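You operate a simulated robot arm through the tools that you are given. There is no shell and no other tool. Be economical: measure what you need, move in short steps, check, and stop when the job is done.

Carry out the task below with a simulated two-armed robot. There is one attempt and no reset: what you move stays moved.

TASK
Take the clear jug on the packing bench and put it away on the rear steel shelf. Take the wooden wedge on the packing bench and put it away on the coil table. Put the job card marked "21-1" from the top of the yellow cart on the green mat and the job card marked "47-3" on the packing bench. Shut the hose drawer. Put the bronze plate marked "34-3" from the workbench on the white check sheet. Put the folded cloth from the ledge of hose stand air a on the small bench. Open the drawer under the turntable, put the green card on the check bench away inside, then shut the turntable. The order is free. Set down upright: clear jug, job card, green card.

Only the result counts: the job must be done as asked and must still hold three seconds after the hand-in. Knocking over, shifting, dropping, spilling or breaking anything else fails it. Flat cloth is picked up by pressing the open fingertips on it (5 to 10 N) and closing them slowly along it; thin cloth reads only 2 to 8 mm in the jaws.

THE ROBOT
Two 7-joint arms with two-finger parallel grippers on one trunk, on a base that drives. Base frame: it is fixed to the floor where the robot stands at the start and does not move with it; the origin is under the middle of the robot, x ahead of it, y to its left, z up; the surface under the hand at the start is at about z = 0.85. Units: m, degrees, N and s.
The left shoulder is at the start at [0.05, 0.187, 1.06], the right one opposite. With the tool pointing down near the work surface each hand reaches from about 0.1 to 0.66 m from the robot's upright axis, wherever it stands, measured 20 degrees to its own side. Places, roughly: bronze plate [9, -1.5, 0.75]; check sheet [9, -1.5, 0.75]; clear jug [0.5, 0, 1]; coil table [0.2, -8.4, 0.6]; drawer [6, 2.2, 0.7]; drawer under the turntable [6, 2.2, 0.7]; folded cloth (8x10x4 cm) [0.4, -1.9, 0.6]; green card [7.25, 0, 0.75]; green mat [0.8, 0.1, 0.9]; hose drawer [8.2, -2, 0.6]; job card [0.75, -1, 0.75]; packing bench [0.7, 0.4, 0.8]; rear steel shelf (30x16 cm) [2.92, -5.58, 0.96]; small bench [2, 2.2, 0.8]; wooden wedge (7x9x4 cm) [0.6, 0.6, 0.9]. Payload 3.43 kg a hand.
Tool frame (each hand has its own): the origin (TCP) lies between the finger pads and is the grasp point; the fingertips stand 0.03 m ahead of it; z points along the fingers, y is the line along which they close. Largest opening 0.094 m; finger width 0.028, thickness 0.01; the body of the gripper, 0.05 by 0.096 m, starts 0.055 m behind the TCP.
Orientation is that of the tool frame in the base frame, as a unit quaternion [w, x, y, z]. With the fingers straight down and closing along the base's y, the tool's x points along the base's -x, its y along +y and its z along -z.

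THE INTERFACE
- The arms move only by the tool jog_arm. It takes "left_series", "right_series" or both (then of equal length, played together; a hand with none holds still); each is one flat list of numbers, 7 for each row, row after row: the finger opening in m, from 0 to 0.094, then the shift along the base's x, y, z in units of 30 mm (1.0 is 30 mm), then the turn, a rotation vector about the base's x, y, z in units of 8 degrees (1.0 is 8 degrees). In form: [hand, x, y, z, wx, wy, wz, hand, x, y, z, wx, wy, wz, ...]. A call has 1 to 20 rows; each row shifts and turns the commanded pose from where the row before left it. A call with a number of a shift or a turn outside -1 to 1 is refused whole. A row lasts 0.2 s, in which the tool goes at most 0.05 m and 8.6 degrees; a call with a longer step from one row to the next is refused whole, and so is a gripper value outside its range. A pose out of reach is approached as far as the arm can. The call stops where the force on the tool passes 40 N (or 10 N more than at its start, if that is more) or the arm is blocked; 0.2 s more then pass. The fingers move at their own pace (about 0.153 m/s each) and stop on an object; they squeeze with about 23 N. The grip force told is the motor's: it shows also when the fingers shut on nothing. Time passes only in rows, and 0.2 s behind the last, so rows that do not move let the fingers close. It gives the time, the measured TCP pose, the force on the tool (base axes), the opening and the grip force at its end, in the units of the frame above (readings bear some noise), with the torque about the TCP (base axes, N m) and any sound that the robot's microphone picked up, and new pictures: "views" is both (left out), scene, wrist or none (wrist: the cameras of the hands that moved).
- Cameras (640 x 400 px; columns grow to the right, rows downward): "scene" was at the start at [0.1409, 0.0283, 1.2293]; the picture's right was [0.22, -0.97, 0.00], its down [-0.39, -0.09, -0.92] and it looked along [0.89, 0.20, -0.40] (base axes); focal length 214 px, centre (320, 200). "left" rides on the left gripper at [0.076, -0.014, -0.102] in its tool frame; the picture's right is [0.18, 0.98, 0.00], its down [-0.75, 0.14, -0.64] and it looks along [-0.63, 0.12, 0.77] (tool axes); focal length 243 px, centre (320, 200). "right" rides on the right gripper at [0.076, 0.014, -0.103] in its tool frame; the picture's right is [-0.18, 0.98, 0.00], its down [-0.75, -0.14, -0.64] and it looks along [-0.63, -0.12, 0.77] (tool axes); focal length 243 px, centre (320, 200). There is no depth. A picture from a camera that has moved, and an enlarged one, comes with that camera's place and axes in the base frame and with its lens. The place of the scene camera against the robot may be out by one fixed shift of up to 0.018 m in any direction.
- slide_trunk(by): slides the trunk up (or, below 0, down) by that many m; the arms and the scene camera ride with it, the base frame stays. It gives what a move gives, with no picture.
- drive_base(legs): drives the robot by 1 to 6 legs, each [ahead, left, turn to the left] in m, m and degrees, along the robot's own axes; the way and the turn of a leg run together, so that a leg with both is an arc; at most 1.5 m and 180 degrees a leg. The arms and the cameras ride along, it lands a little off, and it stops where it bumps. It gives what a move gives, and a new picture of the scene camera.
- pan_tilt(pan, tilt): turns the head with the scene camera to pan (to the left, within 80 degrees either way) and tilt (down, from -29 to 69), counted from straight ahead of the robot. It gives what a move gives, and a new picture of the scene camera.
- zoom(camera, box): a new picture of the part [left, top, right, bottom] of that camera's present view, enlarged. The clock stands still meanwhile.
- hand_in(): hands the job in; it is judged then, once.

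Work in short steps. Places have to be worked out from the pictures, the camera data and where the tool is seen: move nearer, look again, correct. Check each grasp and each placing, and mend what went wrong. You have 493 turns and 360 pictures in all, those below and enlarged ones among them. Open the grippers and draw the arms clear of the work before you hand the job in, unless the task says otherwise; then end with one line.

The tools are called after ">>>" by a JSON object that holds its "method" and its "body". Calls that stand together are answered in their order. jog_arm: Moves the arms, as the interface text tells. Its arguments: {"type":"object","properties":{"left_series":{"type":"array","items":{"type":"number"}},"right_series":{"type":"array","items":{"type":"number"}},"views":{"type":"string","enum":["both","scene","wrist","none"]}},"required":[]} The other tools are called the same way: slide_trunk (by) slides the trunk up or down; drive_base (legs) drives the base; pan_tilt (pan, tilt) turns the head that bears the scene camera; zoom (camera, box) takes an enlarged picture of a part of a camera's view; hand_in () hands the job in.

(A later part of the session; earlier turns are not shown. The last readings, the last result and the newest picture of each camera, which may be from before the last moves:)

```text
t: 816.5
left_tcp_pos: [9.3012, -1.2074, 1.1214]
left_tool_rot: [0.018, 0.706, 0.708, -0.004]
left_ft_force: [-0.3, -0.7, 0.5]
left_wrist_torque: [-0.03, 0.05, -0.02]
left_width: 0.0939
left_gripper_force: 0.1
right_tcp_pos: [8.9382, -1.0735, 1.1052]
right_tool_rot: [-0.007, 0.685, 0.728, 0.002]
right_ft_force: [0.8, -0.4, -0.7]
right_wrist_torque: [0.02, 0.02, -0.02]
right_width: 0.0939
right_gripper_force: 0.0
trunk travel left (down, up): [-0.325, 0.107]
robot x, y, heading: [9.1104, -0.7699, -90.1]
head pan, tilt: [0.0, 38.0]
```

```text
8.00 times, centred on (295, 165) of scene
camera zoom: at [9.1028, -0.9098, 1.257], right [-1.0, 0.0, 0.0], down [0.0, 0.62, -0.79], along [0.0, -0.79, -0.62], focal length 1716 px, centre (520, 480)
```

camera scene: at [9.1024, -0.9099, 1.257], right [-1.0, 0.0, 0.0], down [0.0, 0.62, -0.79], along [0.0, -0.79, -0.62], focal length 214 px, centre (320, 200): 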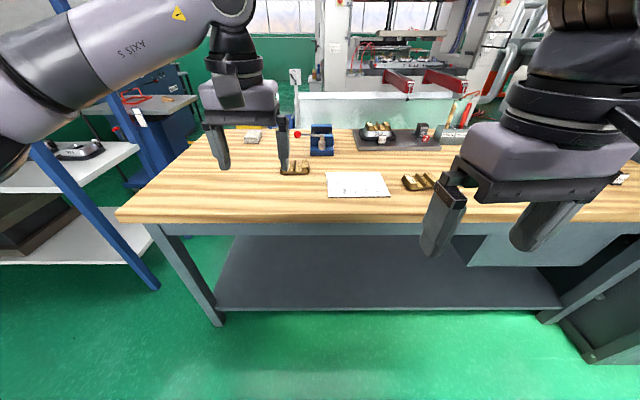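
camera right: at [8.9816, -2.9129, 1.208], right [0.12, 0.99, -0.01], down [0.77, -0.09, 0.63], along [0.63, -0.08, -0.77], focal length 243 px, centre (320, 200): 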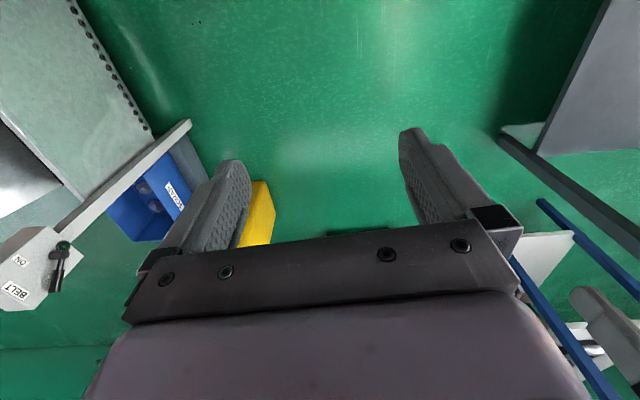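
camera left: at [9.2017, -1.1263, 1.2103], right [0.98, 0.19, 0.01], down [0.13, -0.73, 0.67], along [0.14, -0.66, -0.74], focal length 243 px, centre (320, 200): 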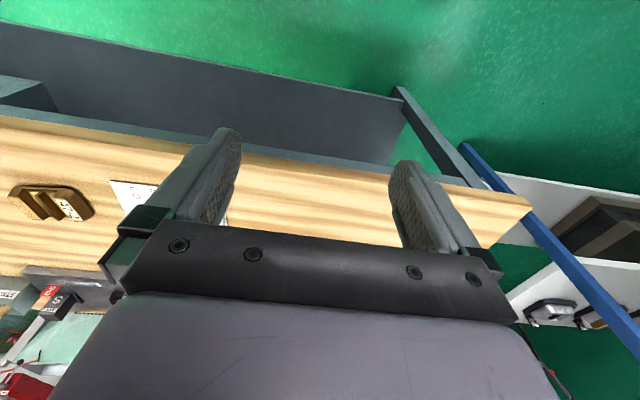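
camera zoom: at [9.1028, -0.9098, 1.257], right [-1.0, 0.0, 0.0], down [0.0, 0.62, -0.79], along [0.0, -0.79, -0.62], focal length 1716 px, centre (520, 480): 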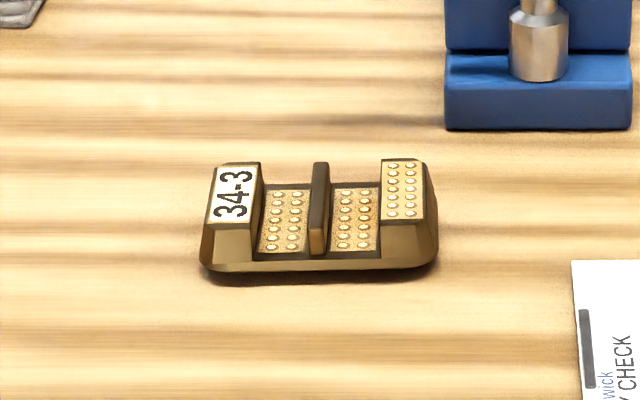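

It is 34‑3, at ≈[9.2,‑1.61], bench z≈0.84; sheet centre ≈[8.98,‑1.525]. I'll grip its centre rib. Move closer.

>>> {"method": "drive_base", "body": {"legs": [[0.23, -0.1, 0]]}}

>>> {"method": "jog_arm", "body": {"left_series": [0.05, 0, -0.5, -0.4, 0, 0, 0, 0.05, 0, -0.5, -0.4, 0, 0, 0, 0.05, 0, -0.3, -0.3, 0, 0, 0], "views": "both"}}

```text
t: 818.3
left_tcp_pos: [9.2009, -1.4349, 1.1215]
left_tool_rot: [0.019, 0.705, 0.709, -0.005]
left_ft_force: [0.3, 0.1, 0.8]
left_wrist_torque: [-0.01, 0.0, 0.04]
left_width: 0.0939
left_gripper_force: 0.1
right_tcp_pos: [8.8385, -1.3008, 1.1056]
right_tool_rot: [-0.004, 0.685, 0.728, 0.003]
right_ft_force: [-0.4, -0.1, -0.5]
right_wrist_torque: [0.04, -0.04, -0.01]
right_width: 0.0938
right_gripper_force: 0.1
trunk travel left (down, up): [-0.325, 0.107]
robot x, y, heading: [9.0116, -0.9982, -90.1]
head pan, tilt: [0.0, 38.0]
camera scene: at [9.0022, -1.1373, 1.2569], right [-1.0, 0.0, 0.0], down [0.0, 0.62, -0.79], along [0.0, -0.79, -0.62], focal length 214 px, centre (320, 200)
```

scene: 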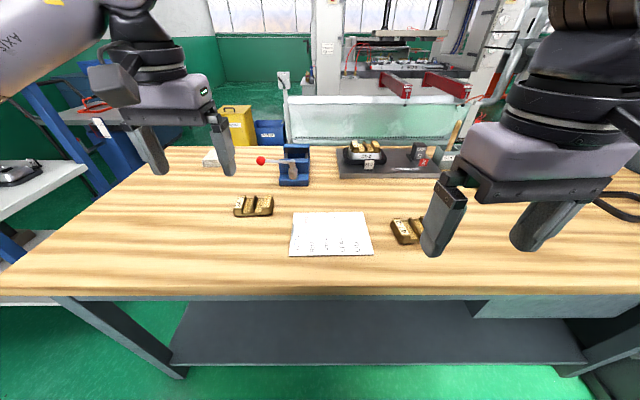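

```text
t: 819.1
left_tcp_pos: [9.2, -1.4733, 1.0895]
left_tool_rot: [0.019, 0.704, 0.71, -0.006]
left_ft_force: [-0.3, -1.1, -0.3]
left_wrist_torque: [0.01, 0.04, 0.0]
left_width: 0.0501
left_gripper_force: 0.0
right_tcp_pos: [8.8377, -1.3006, 1.1049]
right_tool_rot: [-0.007, 0.685, 0.729, 0.003]
right_ft_force: [1.4, 0.0, 0.0]
right_wrist_torque: [-0.01, -0.02, 0.01]
right_width: 0.094
right_gripper_force: 0.0
trunk travel left (down, up): [-0.325, 0.107]
robot x, y, heading: [9.0076, -0.9998, -89.9]
head pan, tilt: [0.0, 38.0]
camera scene: at [9.0024, -1.137, 1.2569], right [-1.0, 0.0, 0.0], down [0.0, 0.62, -0.79], along [0.0, -0.79, -0.62], focal length 214 px, centre (320, 200)
camera left: at [9.1833, -1.3931, 1.1884], right [0.98, 0.19, 0.01], down [0.13, -0.73, 0.67], along [0.14, -0.66, -0.74], focal length 243 px, centre (320, 200)
```

scene: 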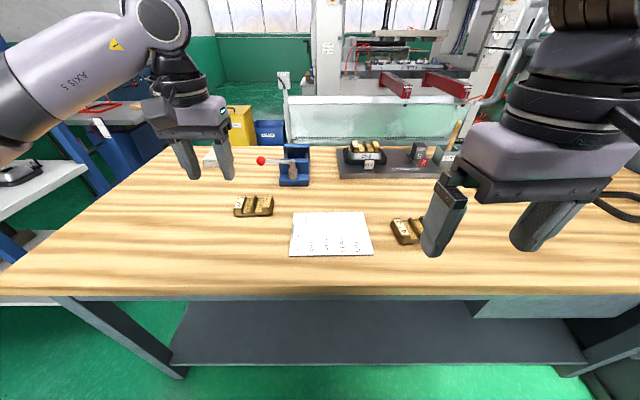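
left: 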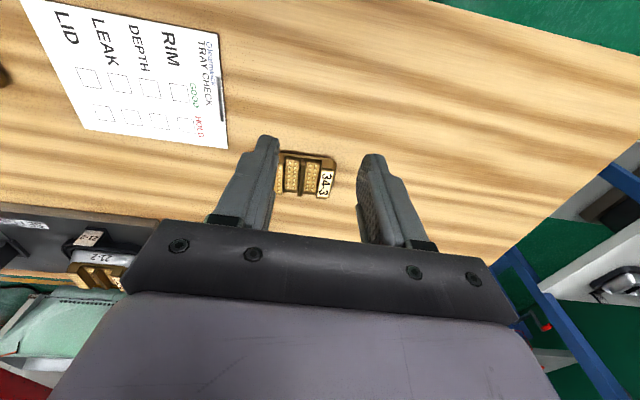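

Rib centre ≈[9.192,‑1.625]. Set opening 0.025 and move above it, correcting the tilt.

>>> {"method": "jog_arm", "body": {"left_series": [0.025, -0.05, -0.9, -0.6, 0.25, 0.14, 0, 0.025, -0.05, -0.9, -0.6, 0, 0, 0, 0.025, -0.05, -0.9, -0.6, 0, 0, 0, 0.025, -0.05, -0.9, -0.6, 0, 0, 0, 0.025, -0.05, -0.9, -0.6, 0, 0, 0, 0.025, 0, -0.55, -0.6, 0, 0, 0], "views": "wrist"}}

```text
t: 820.5
left_tcp_pos: [9.1926, -1.6251, 0.9798]
left_tool_rot: [0.0, 0.706, 0.708, -0.001]
left_ft_force: [0.6, 0.5, -0.2]
left_wrist_torque: [-0.02, -0.01, -0.01]
left_width: 0.025
left_gripper_force: 0.0
right_tcp_pos: [8.8368, -1.2994, 1.1058]
right_tool_rot: [-0.005, 0.685, 0.728, 0.003]
right_ft_force: [0.1, -0.4, 0.0]
right_wrist_torque: [0.02, 0.02, -0.02]
right_width: 0.0942
right_gripper_force: 0.0
trunk travel left (down, up): [-0.325, 0.107]
robot x, y, heading: [9.0105, -1.0008, -90.0]
head pan, tilt: [0.0, 38.0]
camera left: at [9.1771, -1.5487, 1.0834], right [0.98, 0.19, 0.0], down [0.14, -0.75, 0.64], along [0.12, -0.63, -0.77], focal length 243 px, centre (320, 200)
```

left: 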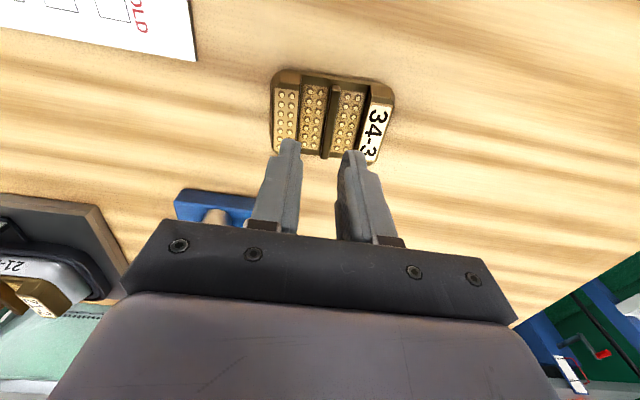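

Rib at [9.203,‑1.632], yaw +4°. Correct and descend to TCP z≈0.925 for a check.

>>> {"method": "jog_arm", "body": {"left_series": [0.025, 0.35, -0.22, -0.6, 0, 0, 0.5, 0.025, 0, 0, -0.6, 0, 0, 0, 0.025, 0, 0, -0.6, 0, 0, 0], "views": "wrist"}}

>>> {"method": "zoom", "body": {"camera": "left", "box": [220, 60, 420, 200]}}

```text
t: 821.3
left_tcp_pos: [9.2036, -1.6319, 0.9269]
left_tool_rot: [0.0, 0.68, 0.733, 0.0]
left_ft_force: [0.1, -0.1, 0.2]
left_wrist_torque: [0.0, -0.04, -0.03]
left_width: 0.025
left_gripper_force: 0.1
right_tcp_pos: [8.8385, -1.2989, 1.1052]
right_tool_rot: [-0.006, 0.685, 0.729, 0.002]
right_ft_force: [0.2, 0.1, -0.2]
right_wrist_torque: [-0.02, 0.01, -0.01]
right_width: 0.0939
right_gripper_force: 0.1
trunk travel left (down, up): [-0.325, 0.107]
robot x, y, heading: [9.01, -1.0008, -90.1]
head pan, tilt: [0.0, 38.0]
camera left: at [9.1827, -1.5554, 1.0293], right [0.97, 0.26, 0.0], down [0.2, -0.74, 0.64], along [0.16, -0.62, -0.77], focal length 243 px, centre (320, 200)
```

left: 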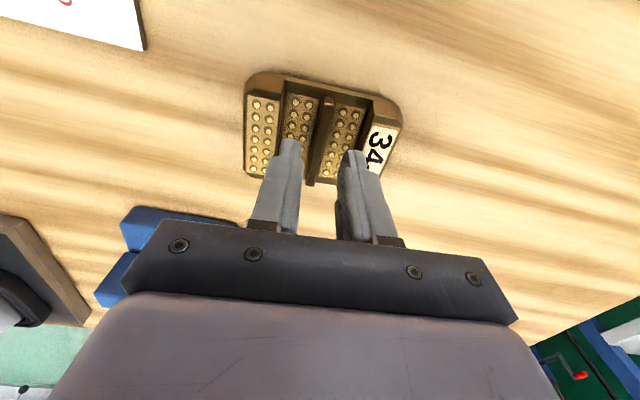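

```text
2.86 times, centred on (320, 130) of left
camera zoom: at [9.1827, -1.5554, 1.0293], right [0.97, 0.26, 0.0], down [0.2, -0.74, 0.64], along [0.16, -0.62, -0.77], focal length 693 px, centre (320, 400)
```

zoom: 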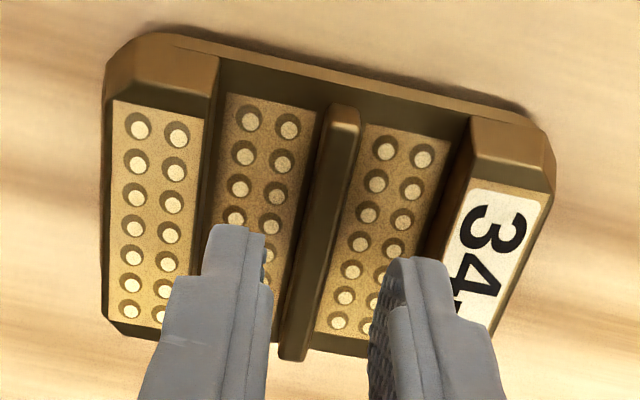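

Well centred on the rib. Descend to z≈0.889 and close.

>>> {"method": "jog_arm", "body": {"left_series": [0.025, -0.05, -0.12, -0.6, 0, 0, 0, 0.025, 0, 0, -0.5, 0, 0, 0, 0.025, 0, 0, -0.15, 0, 0, 0], "views": "wrist"}}

```text
t: 822.1
left_tcp_pos: [9.2034, -1.634, 0.8913]
left_tool_rot: [0.002, 0.679, 0.734, -0.002]
left_ft_force: [1.8, -2.3, 12.6]
left_wrist_torque: [0.11, -0.07, 0.11]
left_width: 0.024
left_gripper_force: 0.0
right_tcp_pos: [8.8368, -1.3005, 1.1062]
right_tool_rot: [-0.005, 0.685, 0.728, 0.002]
right_ft_force: [-0.3, -0.2, -0.7]
right_wrist_torque: [-0.02, 0.0, -0.01]
right_width: 0.094
right_gripper_force: 0.1
trunk travel left (down, up): [-0.325, 0.107]
robot x, y, heading: [9.0076, -1.0, -90.2]
head pan, tilt: [0.0, 38.0]
camera left: at [9.1821, -1.5569, 0.9947], right [0.97, 0.26, 0.0], down [0.2, -0.74, 0.65], along [0.17, -0.62, -0.76], focal length 243 px, centre (320, 200)
```

left: 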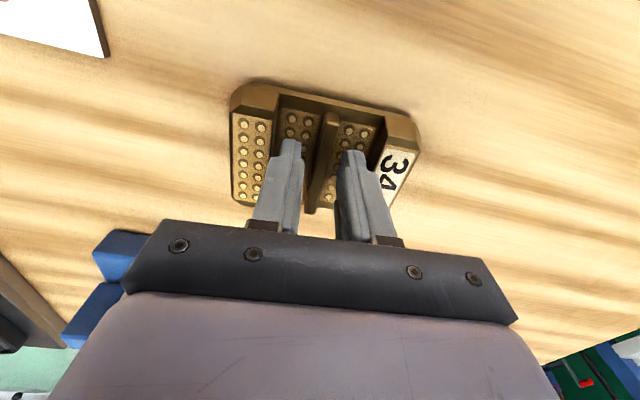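

Tips touch the plate's floor. Close on the rib.

>>> {"method": "jog_arm", "body": {"left_series": [0.015, 0, 0, 0.05, 0, 0, 0, 0.0, 0, 0, 0, 0, 0, 0, 0.0, 0, 0, 0, 0, 0, 0], "views": "none"}}

>>> {"method": "jog_arm", "body": {"left_series": [0.0, 0, 0, 0.3, 0, 0, 0, 0.0, 0, 0, 0.5, 0, 0, 0], "views": "both"}}

```text
t: 822.9
left_tcp_pos: [9.2013, -1.6324, 0.8915]
left_tool_rot: [0.001, 0.68, 0.733, -0.001]
left_ft_force: [2.8, 0.5, 12.4]
left_wrist_torque: [0.24, -0.04, -0.19]
left_width: 0.0077
left_gripper_force: 22.9
right_tcp_pos: [8.8375, -1.3001, 1.1068]
right_tool_rot: [-0.006, 0.685, 0.729, 0.002]
right_ft_force: [-0.3, -0.7, -0.9]
right_wrist_torque: [-0.04, -0.05, 0.03]
right_width: 0.094
right_gripper_force: 0.0
trunk travel left (down, up): [-0.325, 0.107]
robot x, y, heading: [9.0106, -0.9982, -90.1]
head pan, tilt: [0.0, 38.0]
```

```text
t: 823.5
left_tcp_pos: [9.2017, -1.6331, 0.9143]
left_tool_rot: [-0.002, 0.68, 0.733, 0.0]
left_ft_force: [0.2, 0.6, -5.6]
left_wrist_torque: [0.02, -0.02, 0.0]
left_width: 0.0077
left_gripper_force: 23.8
right_tcp_pos: [8.8378, -1.3003, 1.1051]
right_tool_rot: [-0.006, 0.685, 0.728, 0.002]
right_ft_force: [0.6, -0.6, -0.1]
right_wrist_torque: [0.02, -0.02, -0.02]
right_width: 0.094
right_gripper_force: 0.1
trunk travel left (down, up): [-0.325, 0.107]
robot x, y, heading: [9.0114, -0.9994, -90.4]
head pan, tilt: [0.0, 38.0]
camera scene: at [9.0025, -1.1374, 1.2567], right [-1.0, 0.0, 0.0], down [0.0, 0.62, -0.79], along [0.0, -0.79, -0.62], focal length 214 px, centre (320, 200)
camera left: at [9.1816, -1.558, 1.0166], right [0.97, 0.26, 0.0], down [0.2, -0.74, 0.64], along [0.16, -0.62, -0.77], focal length 243 px, centre (320, 200)
```

scene: 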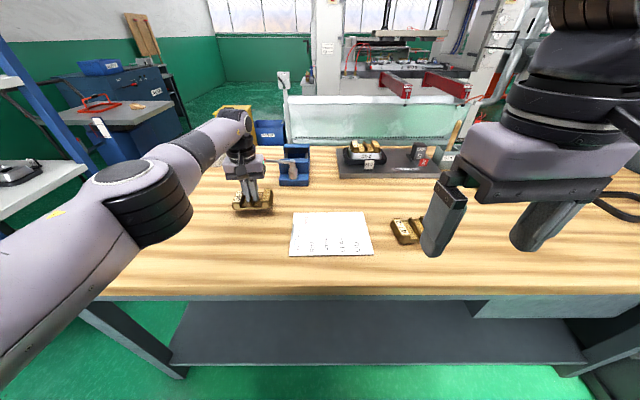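
left: 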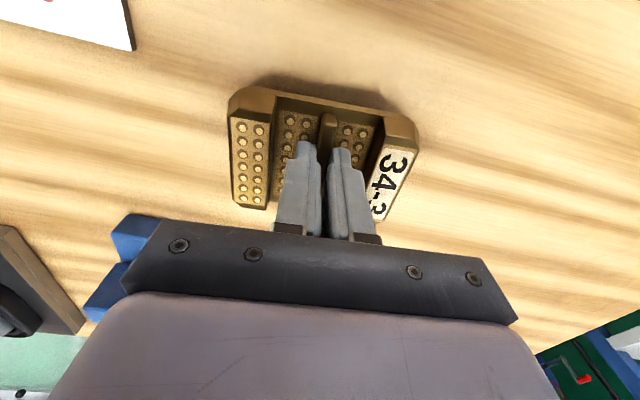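

Held (≈0.57 kg). Move the right hand aside, and carry the plate over the sheet centre [8.976,‑1.528].

>>> {"method": "jog_arm", "body": {"left_series": [0.0, 0, 0, 0.8, 0, 0, 0, 0.0, 0, 0, 0.6, 0, 0, 0, 0.0, -0.9, 0.4, 0, 0, 0, 0, 0.0, -0.9, 0.4, 0, 0, 0, 0, 0.0, -0.9, 0.4, 0, 0, 0, 0, 0.0, -0.9, 0.4, 0, 0, 0, 0, 0.0, -0.9, 0.4, 0, 0, 0, 0, 0.0, -0.9, 0.4, 0, 0, 0, 0, 0.0, -0.9, 0.4, 0, 0, 0, 0, 0.0, -0.9, 0.4, 0, 0, 0, 0, 0.0, -0.3, 0.3, 0, 0, 0, 0], "right_series": [0.094, -0.6, 0.9, 0, 0, 0, 0, 0.094, -0.6, 0.9, 0, 0, 0, 0, 0.094, -0.6, 0.4, 0, 0, 0, 0, 0.094, -0.6, 0, 0, 0, 0, 0, 0.094, -0.6, 0, 0, 0, 0, 0, 0.094, 0, 0, 0, 0, 0, 0, 0.094, 0, 0, 0, 0, 0, 0, 0.094, 0, 0, 0, 0, 0, 0, 0.094, 0, 0, 0, 0, 0, 0, 0.094, 0, 0, 0, 0, 0, 0, 0.094, 0, 0, 0, 0, 0, 0], "views": "both"}}

```text
t: 825.9
left_tcp_pos: [8.9751, -1.5308, 0.9568]
left_tool_rot: [0.0, 0.68, 0.733, 0.0]
left_ft_force: [-0.3, -0.3, -5.1]
left_wrist_torque: [0.04, 0.04, 0.01]
left_width: 0.0079
left_gripper_force: 23.0
right_tcp_pos: [8.7483, -1.2348, 1.1052]
right_tool_rot: [-0.006, 0.685, 0.728, 0.003]
right_ft_force: [0.3, -0.4, -0.1]
right_wrist_torque: [-0.01, 0.0, -0.02]
right_width: 0.0938
right_gripper_force: 0.2
trunk travel left (down, up): [-0.325, 0.107]
robot x, y, heading: [9.0099, -0.9975, -90.2]
head pan, tilt: [0.0, 38.0]
camera scene: at [9.0024, -1.1373, 1.2569], right [-1.0, 0.0, 0.0], down [0.0, 0.62, -0.79], along [0.0, -0.79, -0.62], focal length 214 px, centre (320, 200)
camera right: at [8.757, -1.1593, 1.2079], right [0.99, -0.12, -0.01], down [-0.09, -0.77, 0.63], along [-0.08, -0.63, -0.77], focal length 243 px, centre (320, 200)
camera left: at [8.9554, -1.4552, 1.06], right [0.97, 0.26, 0.0], down [0.2, -0.74, 0.64], along [0.17, -0.62, -0.77], focal length 243 px, centre (320, 200)
```

scene: 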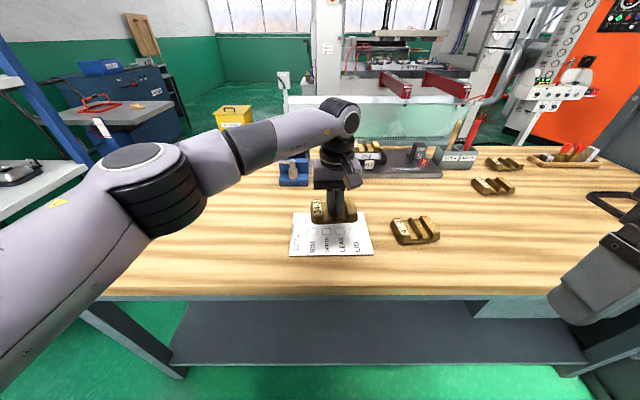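
right: 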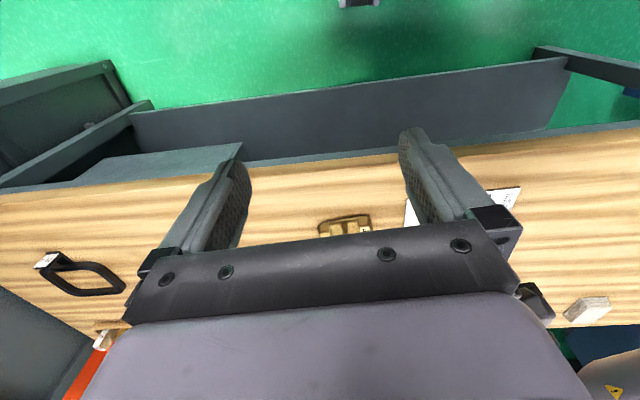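
left: 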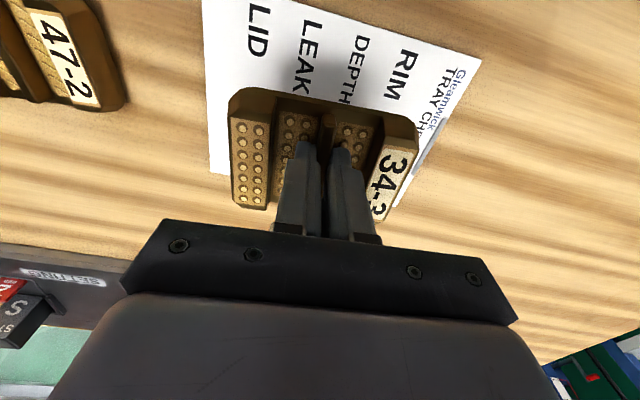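

Position is right over the sheet. Lower and feel.

>>> {"method": "jog_arm", "body": {"left_series": [0.0, 0, 0.1, -0.8, 0, 0, 0, 0.0, 0, 0, -0.8, 0, 0, 0, 0.0, 0, 0, -0.3, 0, 0, 0], "views": "none"}}

>>> {"method": "jog_arm", "body": {"left_series": [0.0, 0, 0, -0.1, 0, 0, 0, 0.0, 0, 0, -0.05, 0, 0, 0], "views": "none"}}

```text
t: 826.7
left_tcp_pos: [8.9776, -1.5277, 0.8996]
left_tool_rot: [0.0, 0.68, 0.734, 0.001]
left_ft_force: [-0.2, -0.7, -4.8]
left_wrist_torque: [0.04, 0.01, -0.02]
left_width: 0.0077
left_gripper_force: 22.7
right_tcp_pos: [8.7489, -1.2338, 1.1038]
right_tool_rot: [-0.005, 0.685, 0.729, 0.003]
right_ft_force: [-0.4, 0.5, 0.4]
right_wrist_torque: [-0.01, -0.03, -0.03]
right_width: 0.0944
right_gripper_force: 0.0
trunk travel left (down, up): [-0.325, 0.107]
robot x, y, heading: [9.0109, -1.0003, -90.0]
head pan, tilt: [0.0, 38.0]
```

```text
t: 827.3
left_tcp_pos: [8.9775, -1.5277, 0.8979]
left_tool_rot: [0.001, 0.68, 0.733, -0.002]
left_ft_force: [1.9, -0.9, 11.6]
left_wrist_torque: [0.22, -0.1, -0.03]
left_width: 0.0079
left_gripper_force: 23.0
right_tcp_pos: [8.7482, -1.2343, 1.1059]
right_tool_rot: [-0.007, 0.685, 0.728, 0.002]
right_ft_force: [0.3, -0.6, 0.1]
right_wrist_torque: [0.03, 0.01, -0.02]
right_width: 0.0943
right_gripper_force: 0.2
trunk travel left (down, up): [-0.325, 0.107]
robot x, y, heading: [9.0093, -1.0, -90.2]
head pan, tilt: [0.0, 38.0]
```

Contact. Open to 0.025 and rise.

>>> {"method": "jog_arm", "body": {"left_series": [0.015, 0, 0, 0, 0, 0, 0, 0.022, 0, 0, 0, 0, 0, 0, 0.022, 0, 0, 0.4, 0, 0, 0, 0.022, 0, 0, 0.8, 0, 0, 0, 0.022, 0, 0, 0.9, 0, 0, 0, 0.022, 0, 0, 0.9, 0, 0, 0, 0.022, 0, 0.5, 0.9, 0, 0, 0, 0.05, 0, 0.9, 0.9, 0, 0, 0, 0.09, 0.3, 0.9, 0.5, 0, 0, 0, 0.09, 0.5, 0.9, 0, 0, 0, 0], "views": "scene"}}

>>> {"method": "zoom", "body": {"camera": "scene", "box": [260, 180, 420, 280]}}

```text
t: 829.5
left_tcp_pos: [9.0019, -1.4314, 1.0547]
left_tool_rot: [0.0, 0.68, 0.733, 0.0]
left_ft_force: [-0.4, 0.2, -0.3]
left_wrist_torque: [0.01, -0.05, 0.03]
left_width: 0.09
left_gripper_force: 0.1
right_tcp_pos: [8.7487, -1.2336, 1.1051]
right_tool_rot: [-0.005, 0.686, 0.728, 0.003]
right_ft_force: [0.4, -0.7, 0.9]
right_wrist_torque: [0.03, 0.01, 0.0]
right_width: 0.0941
right_gripper_force: 0.1
trunk travel left (down, up): [-0.325, 0.107]
robot x, y, heading: [9.0099, -1.0021, -90.4]
head pan, tilt: [0.0, 38.0]
camera scene: at [9.0027, -1.1367, 1.257], right [-1.0, 0.0, 0.0], down [0.0, 0.62, -0.79], along [0.0, -0.79, -0.62], focal length 214 px, centre (320, 200)
```

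scene: 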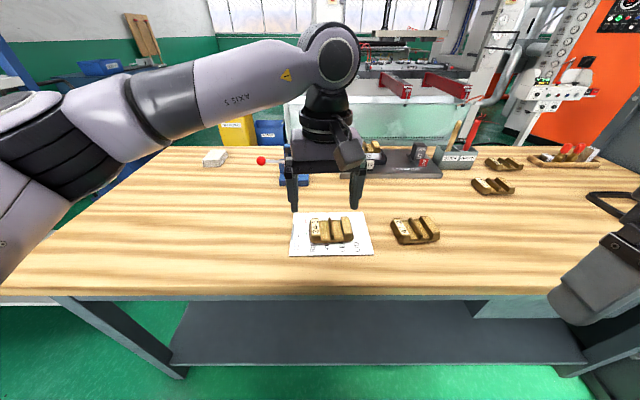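

```text
4.00 times, centred on (340, 230) of scene
camera zoom: at [9.0027, -1.1367, 1.257], right [-1.0, 0.0, 0.0], down [0.0, 0.62, -0.79], along [0.0, -0.79, -0.62], focal length 858 px, centre (240, 80)
```

zoom: 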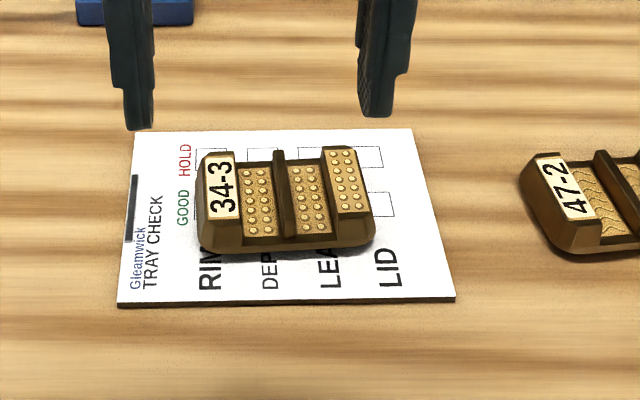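

Plate 34‑3 lies on the sheet. Raise the left hand, and go to the back of the check bench, facing it.

>>> {"method": "jog_arm", "body": {"left_series": [0.09, 0.5, 0.5, 0.5, 0, 0, 0, 0.09, 0.5, 0.3, 0.5, 0, 0, 0, 0.09, 0.5, 0, 0.5, 0, 0, 0, 0.09, 0.5, 0, 0.3, 0, 0, 0], "views": "none"}}

>>> {"method": "drive_base", "body": {"legs": [[-0.9, 0, 0], [0, -0.85, 0], [0, 0, -90]]}}

>>> {"method": "pan_tilt", "body": {"pan": 0, "tilt": 32}}

```text
t: 830.5
left_tcp_pos: [9.0613, -1.4071, 1.1076]
left_tool_rot: [0.0, 0.68, 0.733, 0.0]
left_ft_force: [0.3, -0.1, 0.1]
left_wrist_torque: [0.0, -0.02, 0.03]
left_width: 0.0898
left_gripper_force: 0.0
right_tcp_pos: [8.749, -1.2342, 1.1063]
right_tool_rot: [-0.007, 0.685, 0.728, 0.002]
right_ft_force: [0.1, 0.3, -0.2]
right_wrist_torque: [-0.01, 0.02, 0.0]
right_width: 0.0942
right_gripper_force: 0.0
trunk travel left (down, up): [-0.325, 0.107]
robot x, y, heading: [9.0135, -1.0002, -90.2]
head pan, tilt: [0.0, 38.0]
```

```text
t: 846.5
left_tcp_pos: [7.7606, -0.1341, 1.1082]
left_tool_rot: [0.0, 1.0, 0.027, -0.001]
left_ft_force: [0.0, 0.2, -0.4]
left_wrist_torque: [0.0, -0.01, 0.02]
left_width: 0.09
left_gripper_force: 0.2
right_tcp_pos: [7.9402, 0.1766, 1.1056]
right_tool_rot: [-0.002, 1.0, 0.021, 0.006]
right_ft_force: [0.3, 0.4, -0.4]
right_wrist_torque: [0.02, 0.0, 0.0]
right_width: 0.0939
right_gripper_force: 0.1
trunk travel left (down, up): [-0.325, 0.107]
robot x, y, heading: [8.1708, -0.0904, 178.6]
head pan, tilt: [0.0, 38.0]
camera scene: at [8.0168, -0.0807, 1.257], right [0.02, 1.0, 0.0], down [0.62, -0.01, -0.79], along [-0.79, 0.02, -0.62], focal length 214 px, centre (320, 200)
```

scene: 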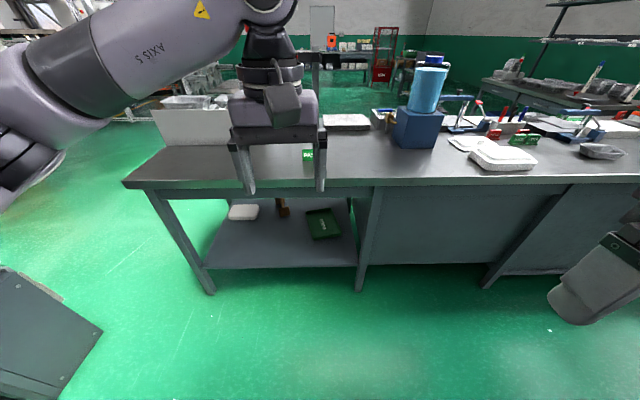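

```text
t: 847.1
left_tcp_pos: [7.7607, -0.1341, 1.1073]
left_tool_rot: [0.0, 1.0, 0.027, 0.0]
left_ft_force: [0.7, -1.1, 0.3]
left_wrist_torque: [0.0, 0.02, 0.0]
left_width: 0.09
left_gripper_force: 0.0
right_tcp_pos: [7.9399, 0.175, 1.1049]
right_tool_rot: [-0.003, 1.0, 0.019, 0.006]
right_ft_force: [0.5, 0.2, -0.2]
right_wrist_torque: [0.0, 0.02, 0.02]
right_width: 0.094
right_gripper_force: 0.1
trunk travel left (down, up): [-0.325, 0.107]
robot x, y, heading: [8.1698, -0.0928, 178.6]
head pan, tilt: [0.0, 32.0]
camera scene: at [8.0136, -0.0807, 1.2661], right [0.02, 1.0, 0.0], down [0.53, -0.01, -0.85], along [-0.85, 0.02, -0.53], focal length 214 px, centre (320, 200)
```

scene: 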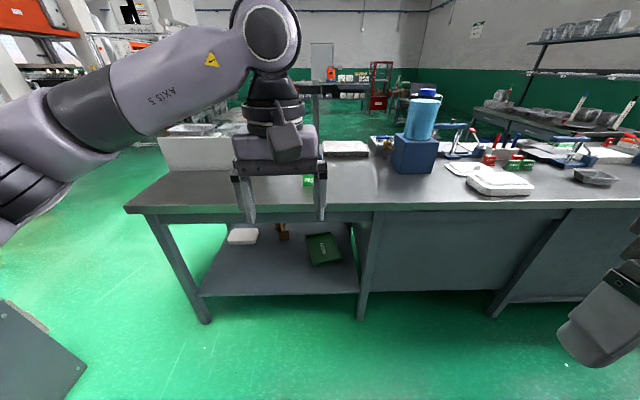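

Zoom on the green card and on the others.

>>> {"method": "zoom", "body": {"camera": "scene", "box": [285, 155, 345, 195]}}

>>> {"method": "zoom", "body": {"camera": "scene", "box": [450, 120, 640, 205]}}

```text
10.00 times, centred on (315, 175) of scene
camera zoom: at [8.0136, -0.0807, 1.2661], right [0.02, 1.0, 0.0], down [0.53, -0.01, -0.85], along [-0.85, 0.02, -0.53], focal length 2145 px, centre (370, 450)
```

zoom: 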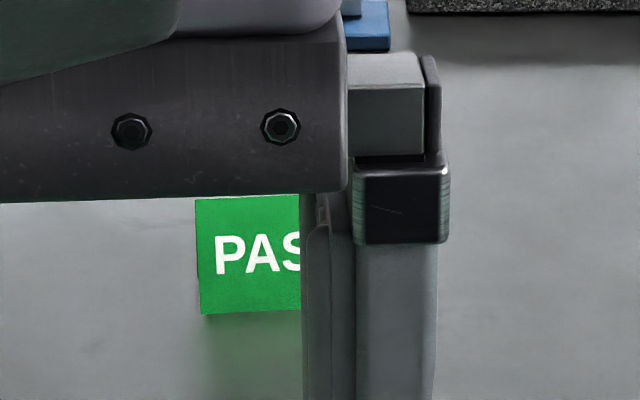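

```text
3.37 times, centred on (545, 162) of scene
camera zoom: at [8.0136, -0.0807, 1.2661], right [0.02, 1.0, 0.0], down [0.53, -0.01, -0.85], along [-0.85, 0.02, -0.53], focal length 722 px, centre (-438, 326)
```

zoom: 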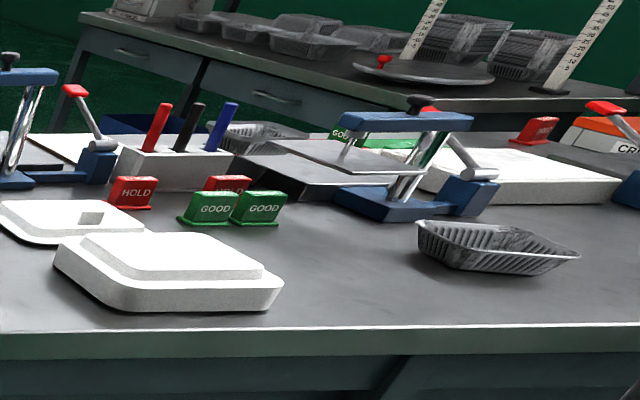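

The green "PASS" card stands at ≈[7.2,‑0.11] (z≈0.836–0.876). Move in closer.

>>> {"method": "drive_base", "body": {"legs": [[0.42, -0.13, 1.4]]}}

>>> {"method": "jog_arm", "body": {"left_series": [0.09, -0.2, 0, -0.2, 0, 0, -0.3, 0.09, -0.2, 0, -0.2, 0, 0, -0.2, 0.09, 0, 0, -0.3, 0, 0, 0], "views": "both"}}

>>> {"method": "zoom", "body": {"camera": "left", "box": [220, 80, 420, 205]}}

```text
t: 849.8
left_tcp_pos: [7.3446, -0.0086, 1.1081]
left_tool_rot: [0.0, 0.999, 0.039, 0.0]
left_ft_force: [-0.5, -0.5, -0.3]
left_wrist_torque: [-0.05, -0.02, 0.0]
left_width: 0.0901
left_gripper_force: 0.0
right_tcp_pos: [7.5169, 0.3036, 1.1044]
right_tool_rot: [-0.002, 0.999, 0.031, 0.006]
right_ft_force: [0.9, 0.2, 0.7]
right_wrist_torque: [0.01, 0.0, 0.02]
right_width: 0.0939
right_gripper_force: 0.0
trunk travel left (down, up): [-0.325, 0.107]
robot x, y, heading: [7.7549, 0.0434, 180.1]
head pan, tilt: [0.0, 32.0]
camera scene: at [7.5956, 0.0507, 1.2661], right [0.0, 1.0, 0.0], down [0.53, 0.0, -0.85], along [-0.85, 0.0, -0.53], focal length 214 px, centre (320, 200)
```

scene: 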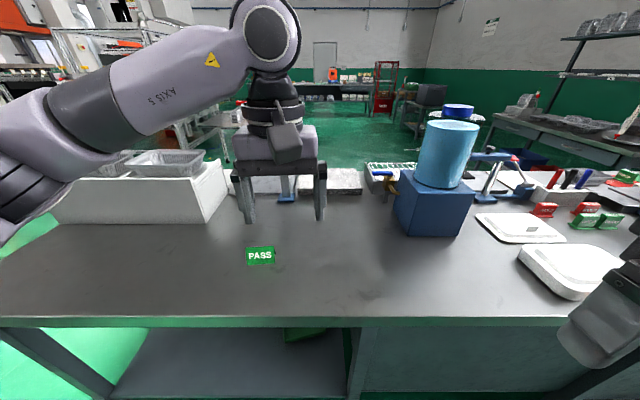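

```text
t: 850.6
left_tcp_pos: [7.3319, -0.0096, 1.0883]
left_tool_rot: [-0.001, 1.0, 0.003, 0.0]
left_ft_force: [-0.3, -0.3, -0.4]
left_wrist_torque: [-0.01, 0.0, -0.01]
left_width: 0.0897
left_gripper_force: 0.1
right_tcp_pos: [7.5169, 0.3042, 1.1048]
right_tool_rot: [-0.003, 0.999, 0.031, 0.006]
right_ft_force: [0.5, -1.0, 0.0]
right_wrist_torque: [0.01, 0.0, -0.03]
right_width: 0.094
right_gripper_force: 0.1
trunk travel left (down, up): [-0.325, 0.107]
robot x, y, heading: [7.7532, 0.0423, 179.8]
head pan, tilt: [0.0, 32.0]
camera scene: at [7.5959, 0.0506, 1.2662], right [0.0, 1.0, 0.0], down [0.53, 0.0, -0.85], along [-0.85, 0.0, -0.53], focal length 214 px, centre (320, 200)
camera left: at [7.4079, 0.007, 1.1902], right [0.19, -0.98, 0.0], down [-0.75, -0.15, 0.64], along [-0.63, -0.12, -0.77], focal length 243 px, centre (320, 200)
```

scene: 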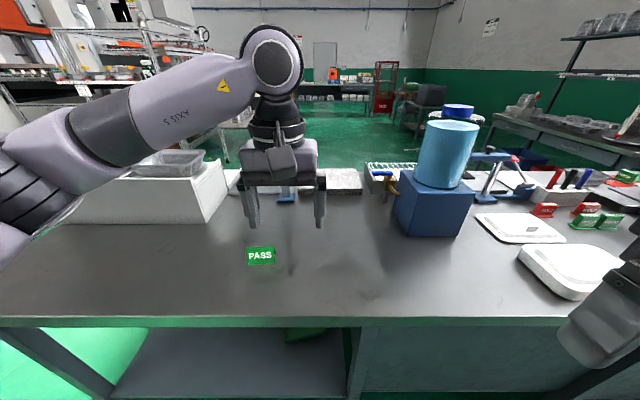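
left: 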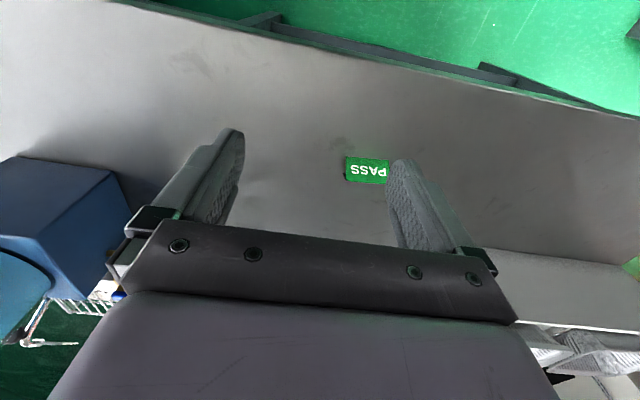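

```text
3.20 times, centred on (320, 142) of left
camera zoom: at [7.4079, 0.007, 1.1902], right [0.19, -0.98, 0.0], down [-0.75, -0.15, 0.64], along [-0.63, -0.12, -0.77], focal length 776 px, centre (320, 384)
```

zoom: 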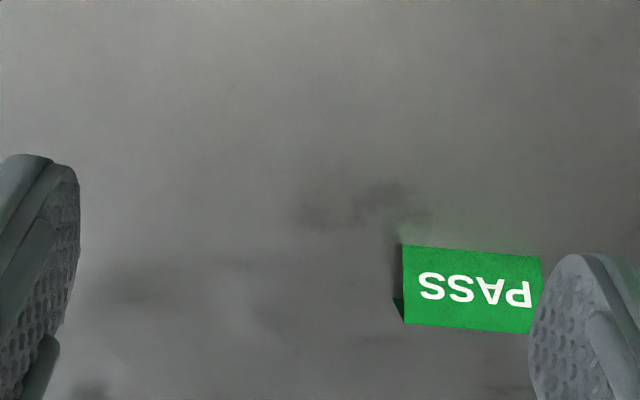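

It's a tent card ~7 cm wide, yaw +7°, centre ≈[7.203,‑0.108]. Move above it.

>>> {"method": "jog_arm", "body": {"left_series": [0.094, -0.85, -0.65, -0.6, 0, 0, 0.3, 0.094, -0.85, -0.65, -0.8, 0, 0, 0.3, 0.094, -0.85, -0.65, -0.8, 0, 0, 0.3, 0.094, -0.85, -0.65, -0.8, 0, 0, 0, 0.094, -0.85, -0.65, -0.8, 0, 0, 0], "views": "wrist"}}

```text
t: 851.8
left_tcp_pos: [7.2025, -0.1071, 0.9715]
left_tool_rot: [0.0, 0.998, 0.066, 0.0]
left_ft_force: [-0.7, -0.3, 0.1]
left_wrist_torque: [0.0, -0.03, -0.04]
left_width: 0.0941
left_gripper_force: 0.1
right_tcp_pos: [7.5168, 0.305, 1.1065]
right_tool_rot: [-0.003, 1.0, 0.031, 0.007]
right_ft_force: [0.4, 0.3, -0.2]
right_wrist_torque: [0.0, 0.0, 0.03]
right_width: 0.094
right_gripper_force: 0.1
trunk travel left (down, up): [-0.325, 0.107]
robot x, y, heading: [7.7549, 0.0431, 179.9]
head pan, tilt: [0.0, 32.0]
camera left: at [7.2762, -0.0819, 1.0753], right [0.31, -0.95, 0.0], down [-0.73, -0.24, 0.64], along [-0.61, -0.2, -0.77], focal length 243 px, centre (320, 200)
```

left: 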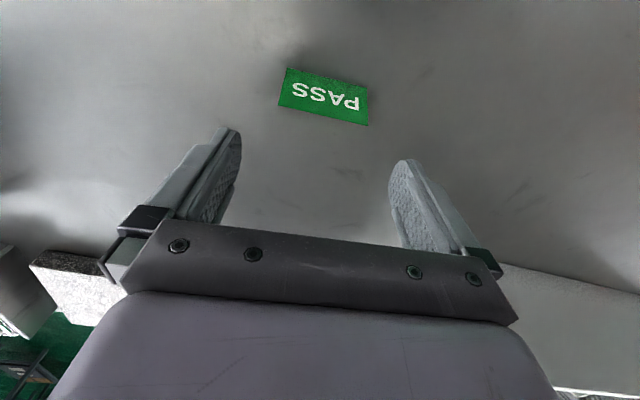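

Centred. Descend straddling it to z≈0.873 and close.

>>> {"method": "jog_arm", "body": {"left_series": [0.094, 0.05, -0.06, -0.8, 0, 0, -0.25, 0.094, 0, 0, -0.8, 0, 0, 0, 0.094, 0, 0, -0.8, 0, 0, 0, 0.094, 0, 0, -0.7, 0, 0, 0], "views": "wrist"}}

```text
t: 852.8
left_tcp_pos: [7.2066, -0.1071, 0.8791]
left_tool_rot: [0.0, 0.999, 0.049, 0.0]
left_ft_force: [0.1, -0.5, 3.3]
left_wrist_torque: [-0.19, -0.11, 0.02]
left_width: 0.0941
left_gripper_force: 0.1
right_tcp_pos: [7.5171, 0.3054, 1.1043]
right_tool_rot: [-0.002, 0.999, 0.032, 0.007]
right_ft_force: [-0.3, -0.8, -0.9]
right_wrist_torque: [-0.01, 0.01, 0.0]
right_width: 0.0941
right_gripper_force: 0.1
trunk travel left (down, up): [-0.325, 0.107]
robot x, y, heading: [7.7502, 0.0441, 180.2]
head pan, tilt: [0.0, 32.0]
camera left: at [7.2807, -0.0847, 0.983], right [0.28, -0.96, 0.0], down [-0.74, -0.21, 0.64], along [-0.62, -0.18, -0.77], focal length 243 px, centre (320, 200)
```

left: 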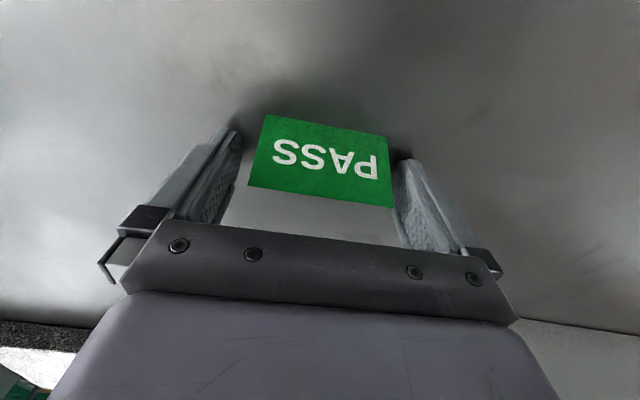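

Fingers straddle the card and just touch the bench. Raise 3 mm and close.

>>> {"method": "jog_arm", "body": {"left_series": [0.094, 0, 0, 0.1, 0, 0, 0, 0.07, 0, 0, 0, 0, 0, 0, 0.05, 0, 0, 0, 0, 0, 0, 0.05, 0, 0, 0, 0, 0, 0], "views": "none"}}

>>> {"method": "jog_arm", "body": {"left_series": [0.05, 0, 0, 0.4, 0, 0, 0, 0.05, 0, 0, 0.7, 0, 0, 0], "views": "wrist"}}

```text
t: 853.8
left_tcp_pos: [7.2058, -0.1069, 0.8828]
left_tool_rot: [0.0, 0.999, 0.049, 0.001]
left_ft_force: [-0.8, 0.4, 0.8]
left_wrist_torque: [-0.01, 0.01, 0.0]
left_width: 0.0729
left_gripper_force: 23.3
right_tcp_pos: [7.5171, 0.3058, 1.1046]
right_tool_rot: [-0.002, 1.0, 0.031, 0.006]
right_ft_force: [0.4, -0.4, 0.0]
right_wrist_torque: [0.0, 0.0, 0.03]
right_width: 0.0939
right_gripper_force: 0.1
trunk travel left (down, up): [-0.325, 0.107]
robot x, y, heading: [7.7537, 0.039, 180.0]
head pan, tilt: [0.0, 32.0]
```

```text
t: 854.4
left_tcp_pos: [7.208, -0.1064, 0.9169]
left_tool_rot: [0.001, 0.999, 0.049, 0.0]
left_ft_force: [-0.2, -0.2, -1.4]
left_wrist_torque: [0.0, 0.03, -0.04]
left_width: 0.0725
left_gripper_force: 22.7
right_tcp_pos: [7.5171, 0.3047, 1.1057]
right_tool_rot: [-0.002, 0.999, 0.032, 0.006]
right_ft_force: [-0.2, -0.3, -0.3]
right_wrist_torque: [0.02, -0.01, 0.01]
right_width: 0.094
right_gripper_force: 0.1
trunk travel left (down, up): [-0.325, 0.107]
robot x, y, heading: [7.7519, 0.0459, 180.2]
head pan, tilt: [0.0, 32.0]
camera left: at [7.2807, -0.0846, 1.0197], right [0.28, -0.96, 0.0], down [-0.74, -0.21, 0.64], along [-0.62, -0.18, -0.77], focal length 243 px, centre (320, 200)
```

left: 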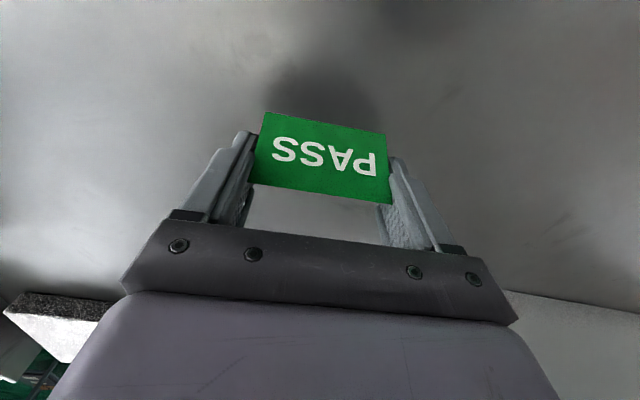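

Card held. Raise it, back off, and take the corridor back to the turntable bench.

>>> {"method": "jog_arm", "body": {"left_series": [0.05, 0, 0, 0.9, 0, 0, 0, 0.05, 0, 0, 0.9, 0, 0, 0, 0.05, 0.3, 0, 0.9, 0, 0, 0, 0.05, 0.8, 0, 0.9, 0, 0, 0, 0.05, 0.9, 0, 0.9, 0, 0, 0, 0.05, 0.9, 0, 0.9, 0, 0, 0, 0.05, 0.9, 0, 0, 0, 0, 0], "views": "none"}}

>>> {"method": "drive_base", "body": {"legs": [[-0.22, 0, 0], [0, -1.3, 0], [0, -1.4, 0], [0, -0.65, 0]]}}

>>> {"method": "drive_base", "body": {"legs": [[1.4, 0, 0], [1.4, 0, 0], [1.05, 0, 0]]}}

```text
t: 856.0
left_tcp_pos: [7.3204, -0.1083, 1.0781]
left_tool_rot: [0.0, 0.999, 0.049, 0.0]
left_ft_force: [-0.7, -0.2, -0.2]
left_wrist_torque: [0.01, -0.01, 0.01]
left_width: 0.0726
left_gripper_force: 23.1
right_tcp_pos: [7.5175, 0.3052, 1.1054]
right_tool_rot: [-0.002, 1.0, 0.031, 0.006]
right_ft_force: [0.2, -0.7, 0.5]
right_wrist_torque: [0.02, 0.0, -0.01]
right_width: 0.0942
right_gripper_force: 0.0
trunk travel left (down, up): [-0.325, 0.107]
robot x, y, heading: [7.7524, 0.044, 180.1]
head pan, tilt: [0.0, 32.0]
```

```text
t: 886.7
left_tcp_pos: [7.5405, 3.2427, 1.0771]
left_tool_rot: [0.0, 0.999, 0.05, 0.0]
left_ft_force: [0.1, -0.4, 0.1]
left_wrist_torque: [-0.01, 0.0, 0.02]
left_width: 0.0724
left_gripper_force: 22.8
right_tcp_pos: [7.7352, 3.6559, 1.1051]
right_tool_rot: [-0.002, 0.999, 0.032, 0.006]
right_ft_force: [-0.2, -0.7, 0.1]
right_wrist_torque: [0.0, 0.03, 0.03]
right_width: 0.0942
right_gripper_force: 0.1
trunk travel left (down, up): [-0.325, 0.107]
robot x, y, heading: [7.9699, 3.3945, -180.2]
head pan, tilt: [0.0, 32.0]
camera scene: at [7.8156, 3.4017, 1.2662], right [0.0, 1.0, 0.0], down [0.53, 0.0, -0.85], along [-0.85, 0.0, -0.53], focal length 214 px, centre (320, 200)
```

scene: 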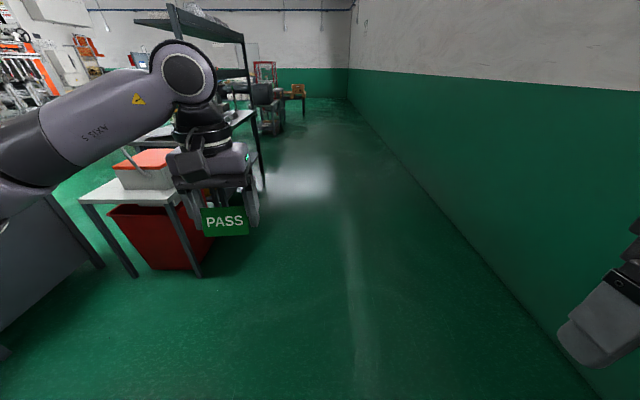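

```text
t: 905.4
left_tcp_pos: [3.6685, 3.2181, 1.0783]
left_tool_rot: [0.0, 0.999, 0.053, 0.0]
left_ft_force: [-0.2, -0.6, 0.5]
left_wrist_torque: [0.0, 0.0, -0.01]
left_width: 0.0728
left_gripper_force: 22.8
right_tcp_pos: [3.8616, 3.6329, 1.1049]
right_tool_rot: [-0.003, 0.999, 0.035, 0.006]
right_ft_force: [-0.5, -0.8, 1.2]
right_wrist_torque: [-0.04, -0.02, 0.03]
right_width: 0.0942
right_gripper_force: 0.0
trunk travel left (down, up): [-0.325, 0.107]
robot x, y, heading: [4.0968, 3.374, -179.6]
head pan, tilt: [0.0, 32.0]
camera scene: at [3.9422, 3.3785, 1.2661], right [-0.01, 1.0, 0.0], down [0.53, 0.0, -0.85], along [-0.85, -0.01, -0.53], focal length 214 px, centre (320, 200)
```

scene: 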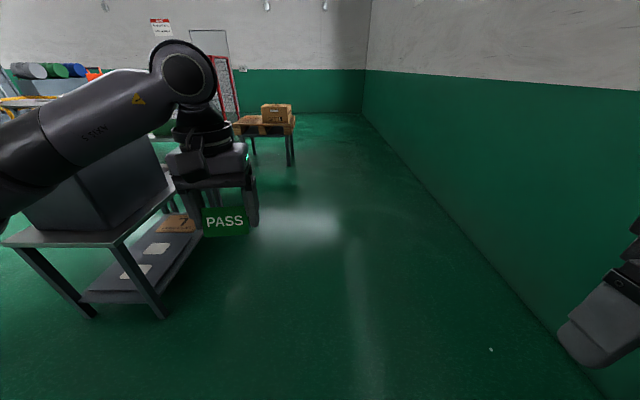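

Continue: strafe south past table B, turn to face +y, strafe east in front of the turntable drawer.

>>> {"method": "drive_base", "body": {"legs": [[0, 1.15, 0], [0, 1.15, -0.4], [0, 0, -90], [0, -1.2, 0], [0.1, -0.6, 0]]}}

>>> {"method": "pan_tilt", "body": {"pan": -8, "tilt": 32}}

```text
t: 945.1
left_tcp_pos: [5.714, 1.5665, 1.0771]
left_tool_rot: [-0.001, 0.736, -0.677, 0.0]
left_ft_force: [-0.3, 1.0, -0.3]
left_wrist_torque: [-0.01, 0.02, -0.03]
left_width: 0.0725
left_gripper_force: 23.0
right_tcp_pos: [6.1251, 1.3647, 1.1051]
right_tool_rot: [0.003, 0.724, -0.69, 0.006]
right_ft_force: [0.0, -0.2, 0.1]
right_wrist_torque: [-0.02, 0.02, 0.01]
right_width: 0.0938
right_gripper_force: 0.1
trunk travel left (down, up): [-0.325, 0.107]
robot x, y, heading: [5.8578, 1.1323, 89.1]
head pan, tilt: [0.0, 32.0]
camera scene: at [5.8538, 1.2882, 1.2662], right [1.0, -0.01, 0.0], down [-0.01, -0.53, -0.85], along [0.01, 0.85, -0.53], focal length 214 px, centre (320, 200)
```

scene: 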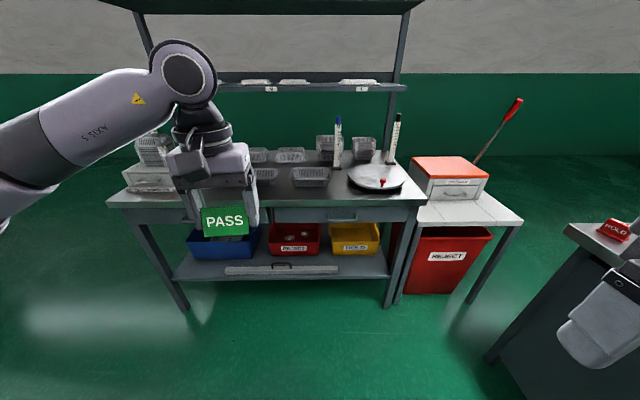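

```text
t: 945.8
left_tcp_pos: [5.7144, 1.5653, 1.078]
left_tool_rot: [0.0, 0.736, -0.677, 0.0]
left_ft_force: [-0.1, 0.4, -1.0]
left_wrist_torque: [0.01, -0.03, 0.02]
left_width: 0.0724
left_gripper_force: 23.5
right_tcp_pos: [6.1247, 1.3647, 1.1047]
right_tool_rot: [0.002, 0.724, -0.689, 0.006]
right_ft_force: [0.7, 0.1, 0.5]
right_wrist_torque: [0.04, 0.03, -0.02]
right_width: 0.0941
right_gripper_force: 0.0
trunk travel left (down, up): [-0.325, 0.107]
robot x, y, heading: [5.8591, 1.1346, 89.1]
head pan, tilt: [-8.0, 32.0]
camera scene: at [5.8661, 1.2871, 1.2662], right [0.99, -0.15, 0.0], down [-0.08, -0.52, -0.85], along [0.13, 0.84, -0.53], focal length 214 px, centre (320, 200)
```

scene: 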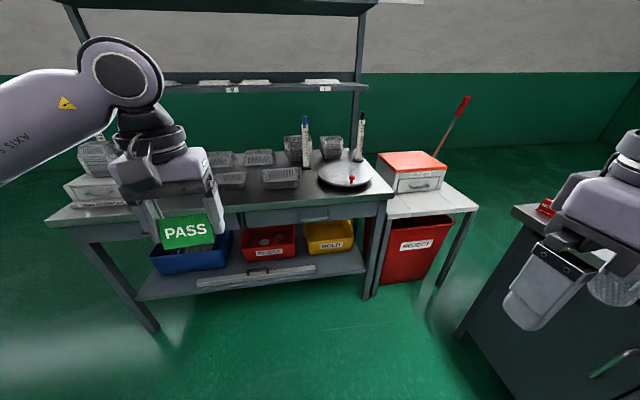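

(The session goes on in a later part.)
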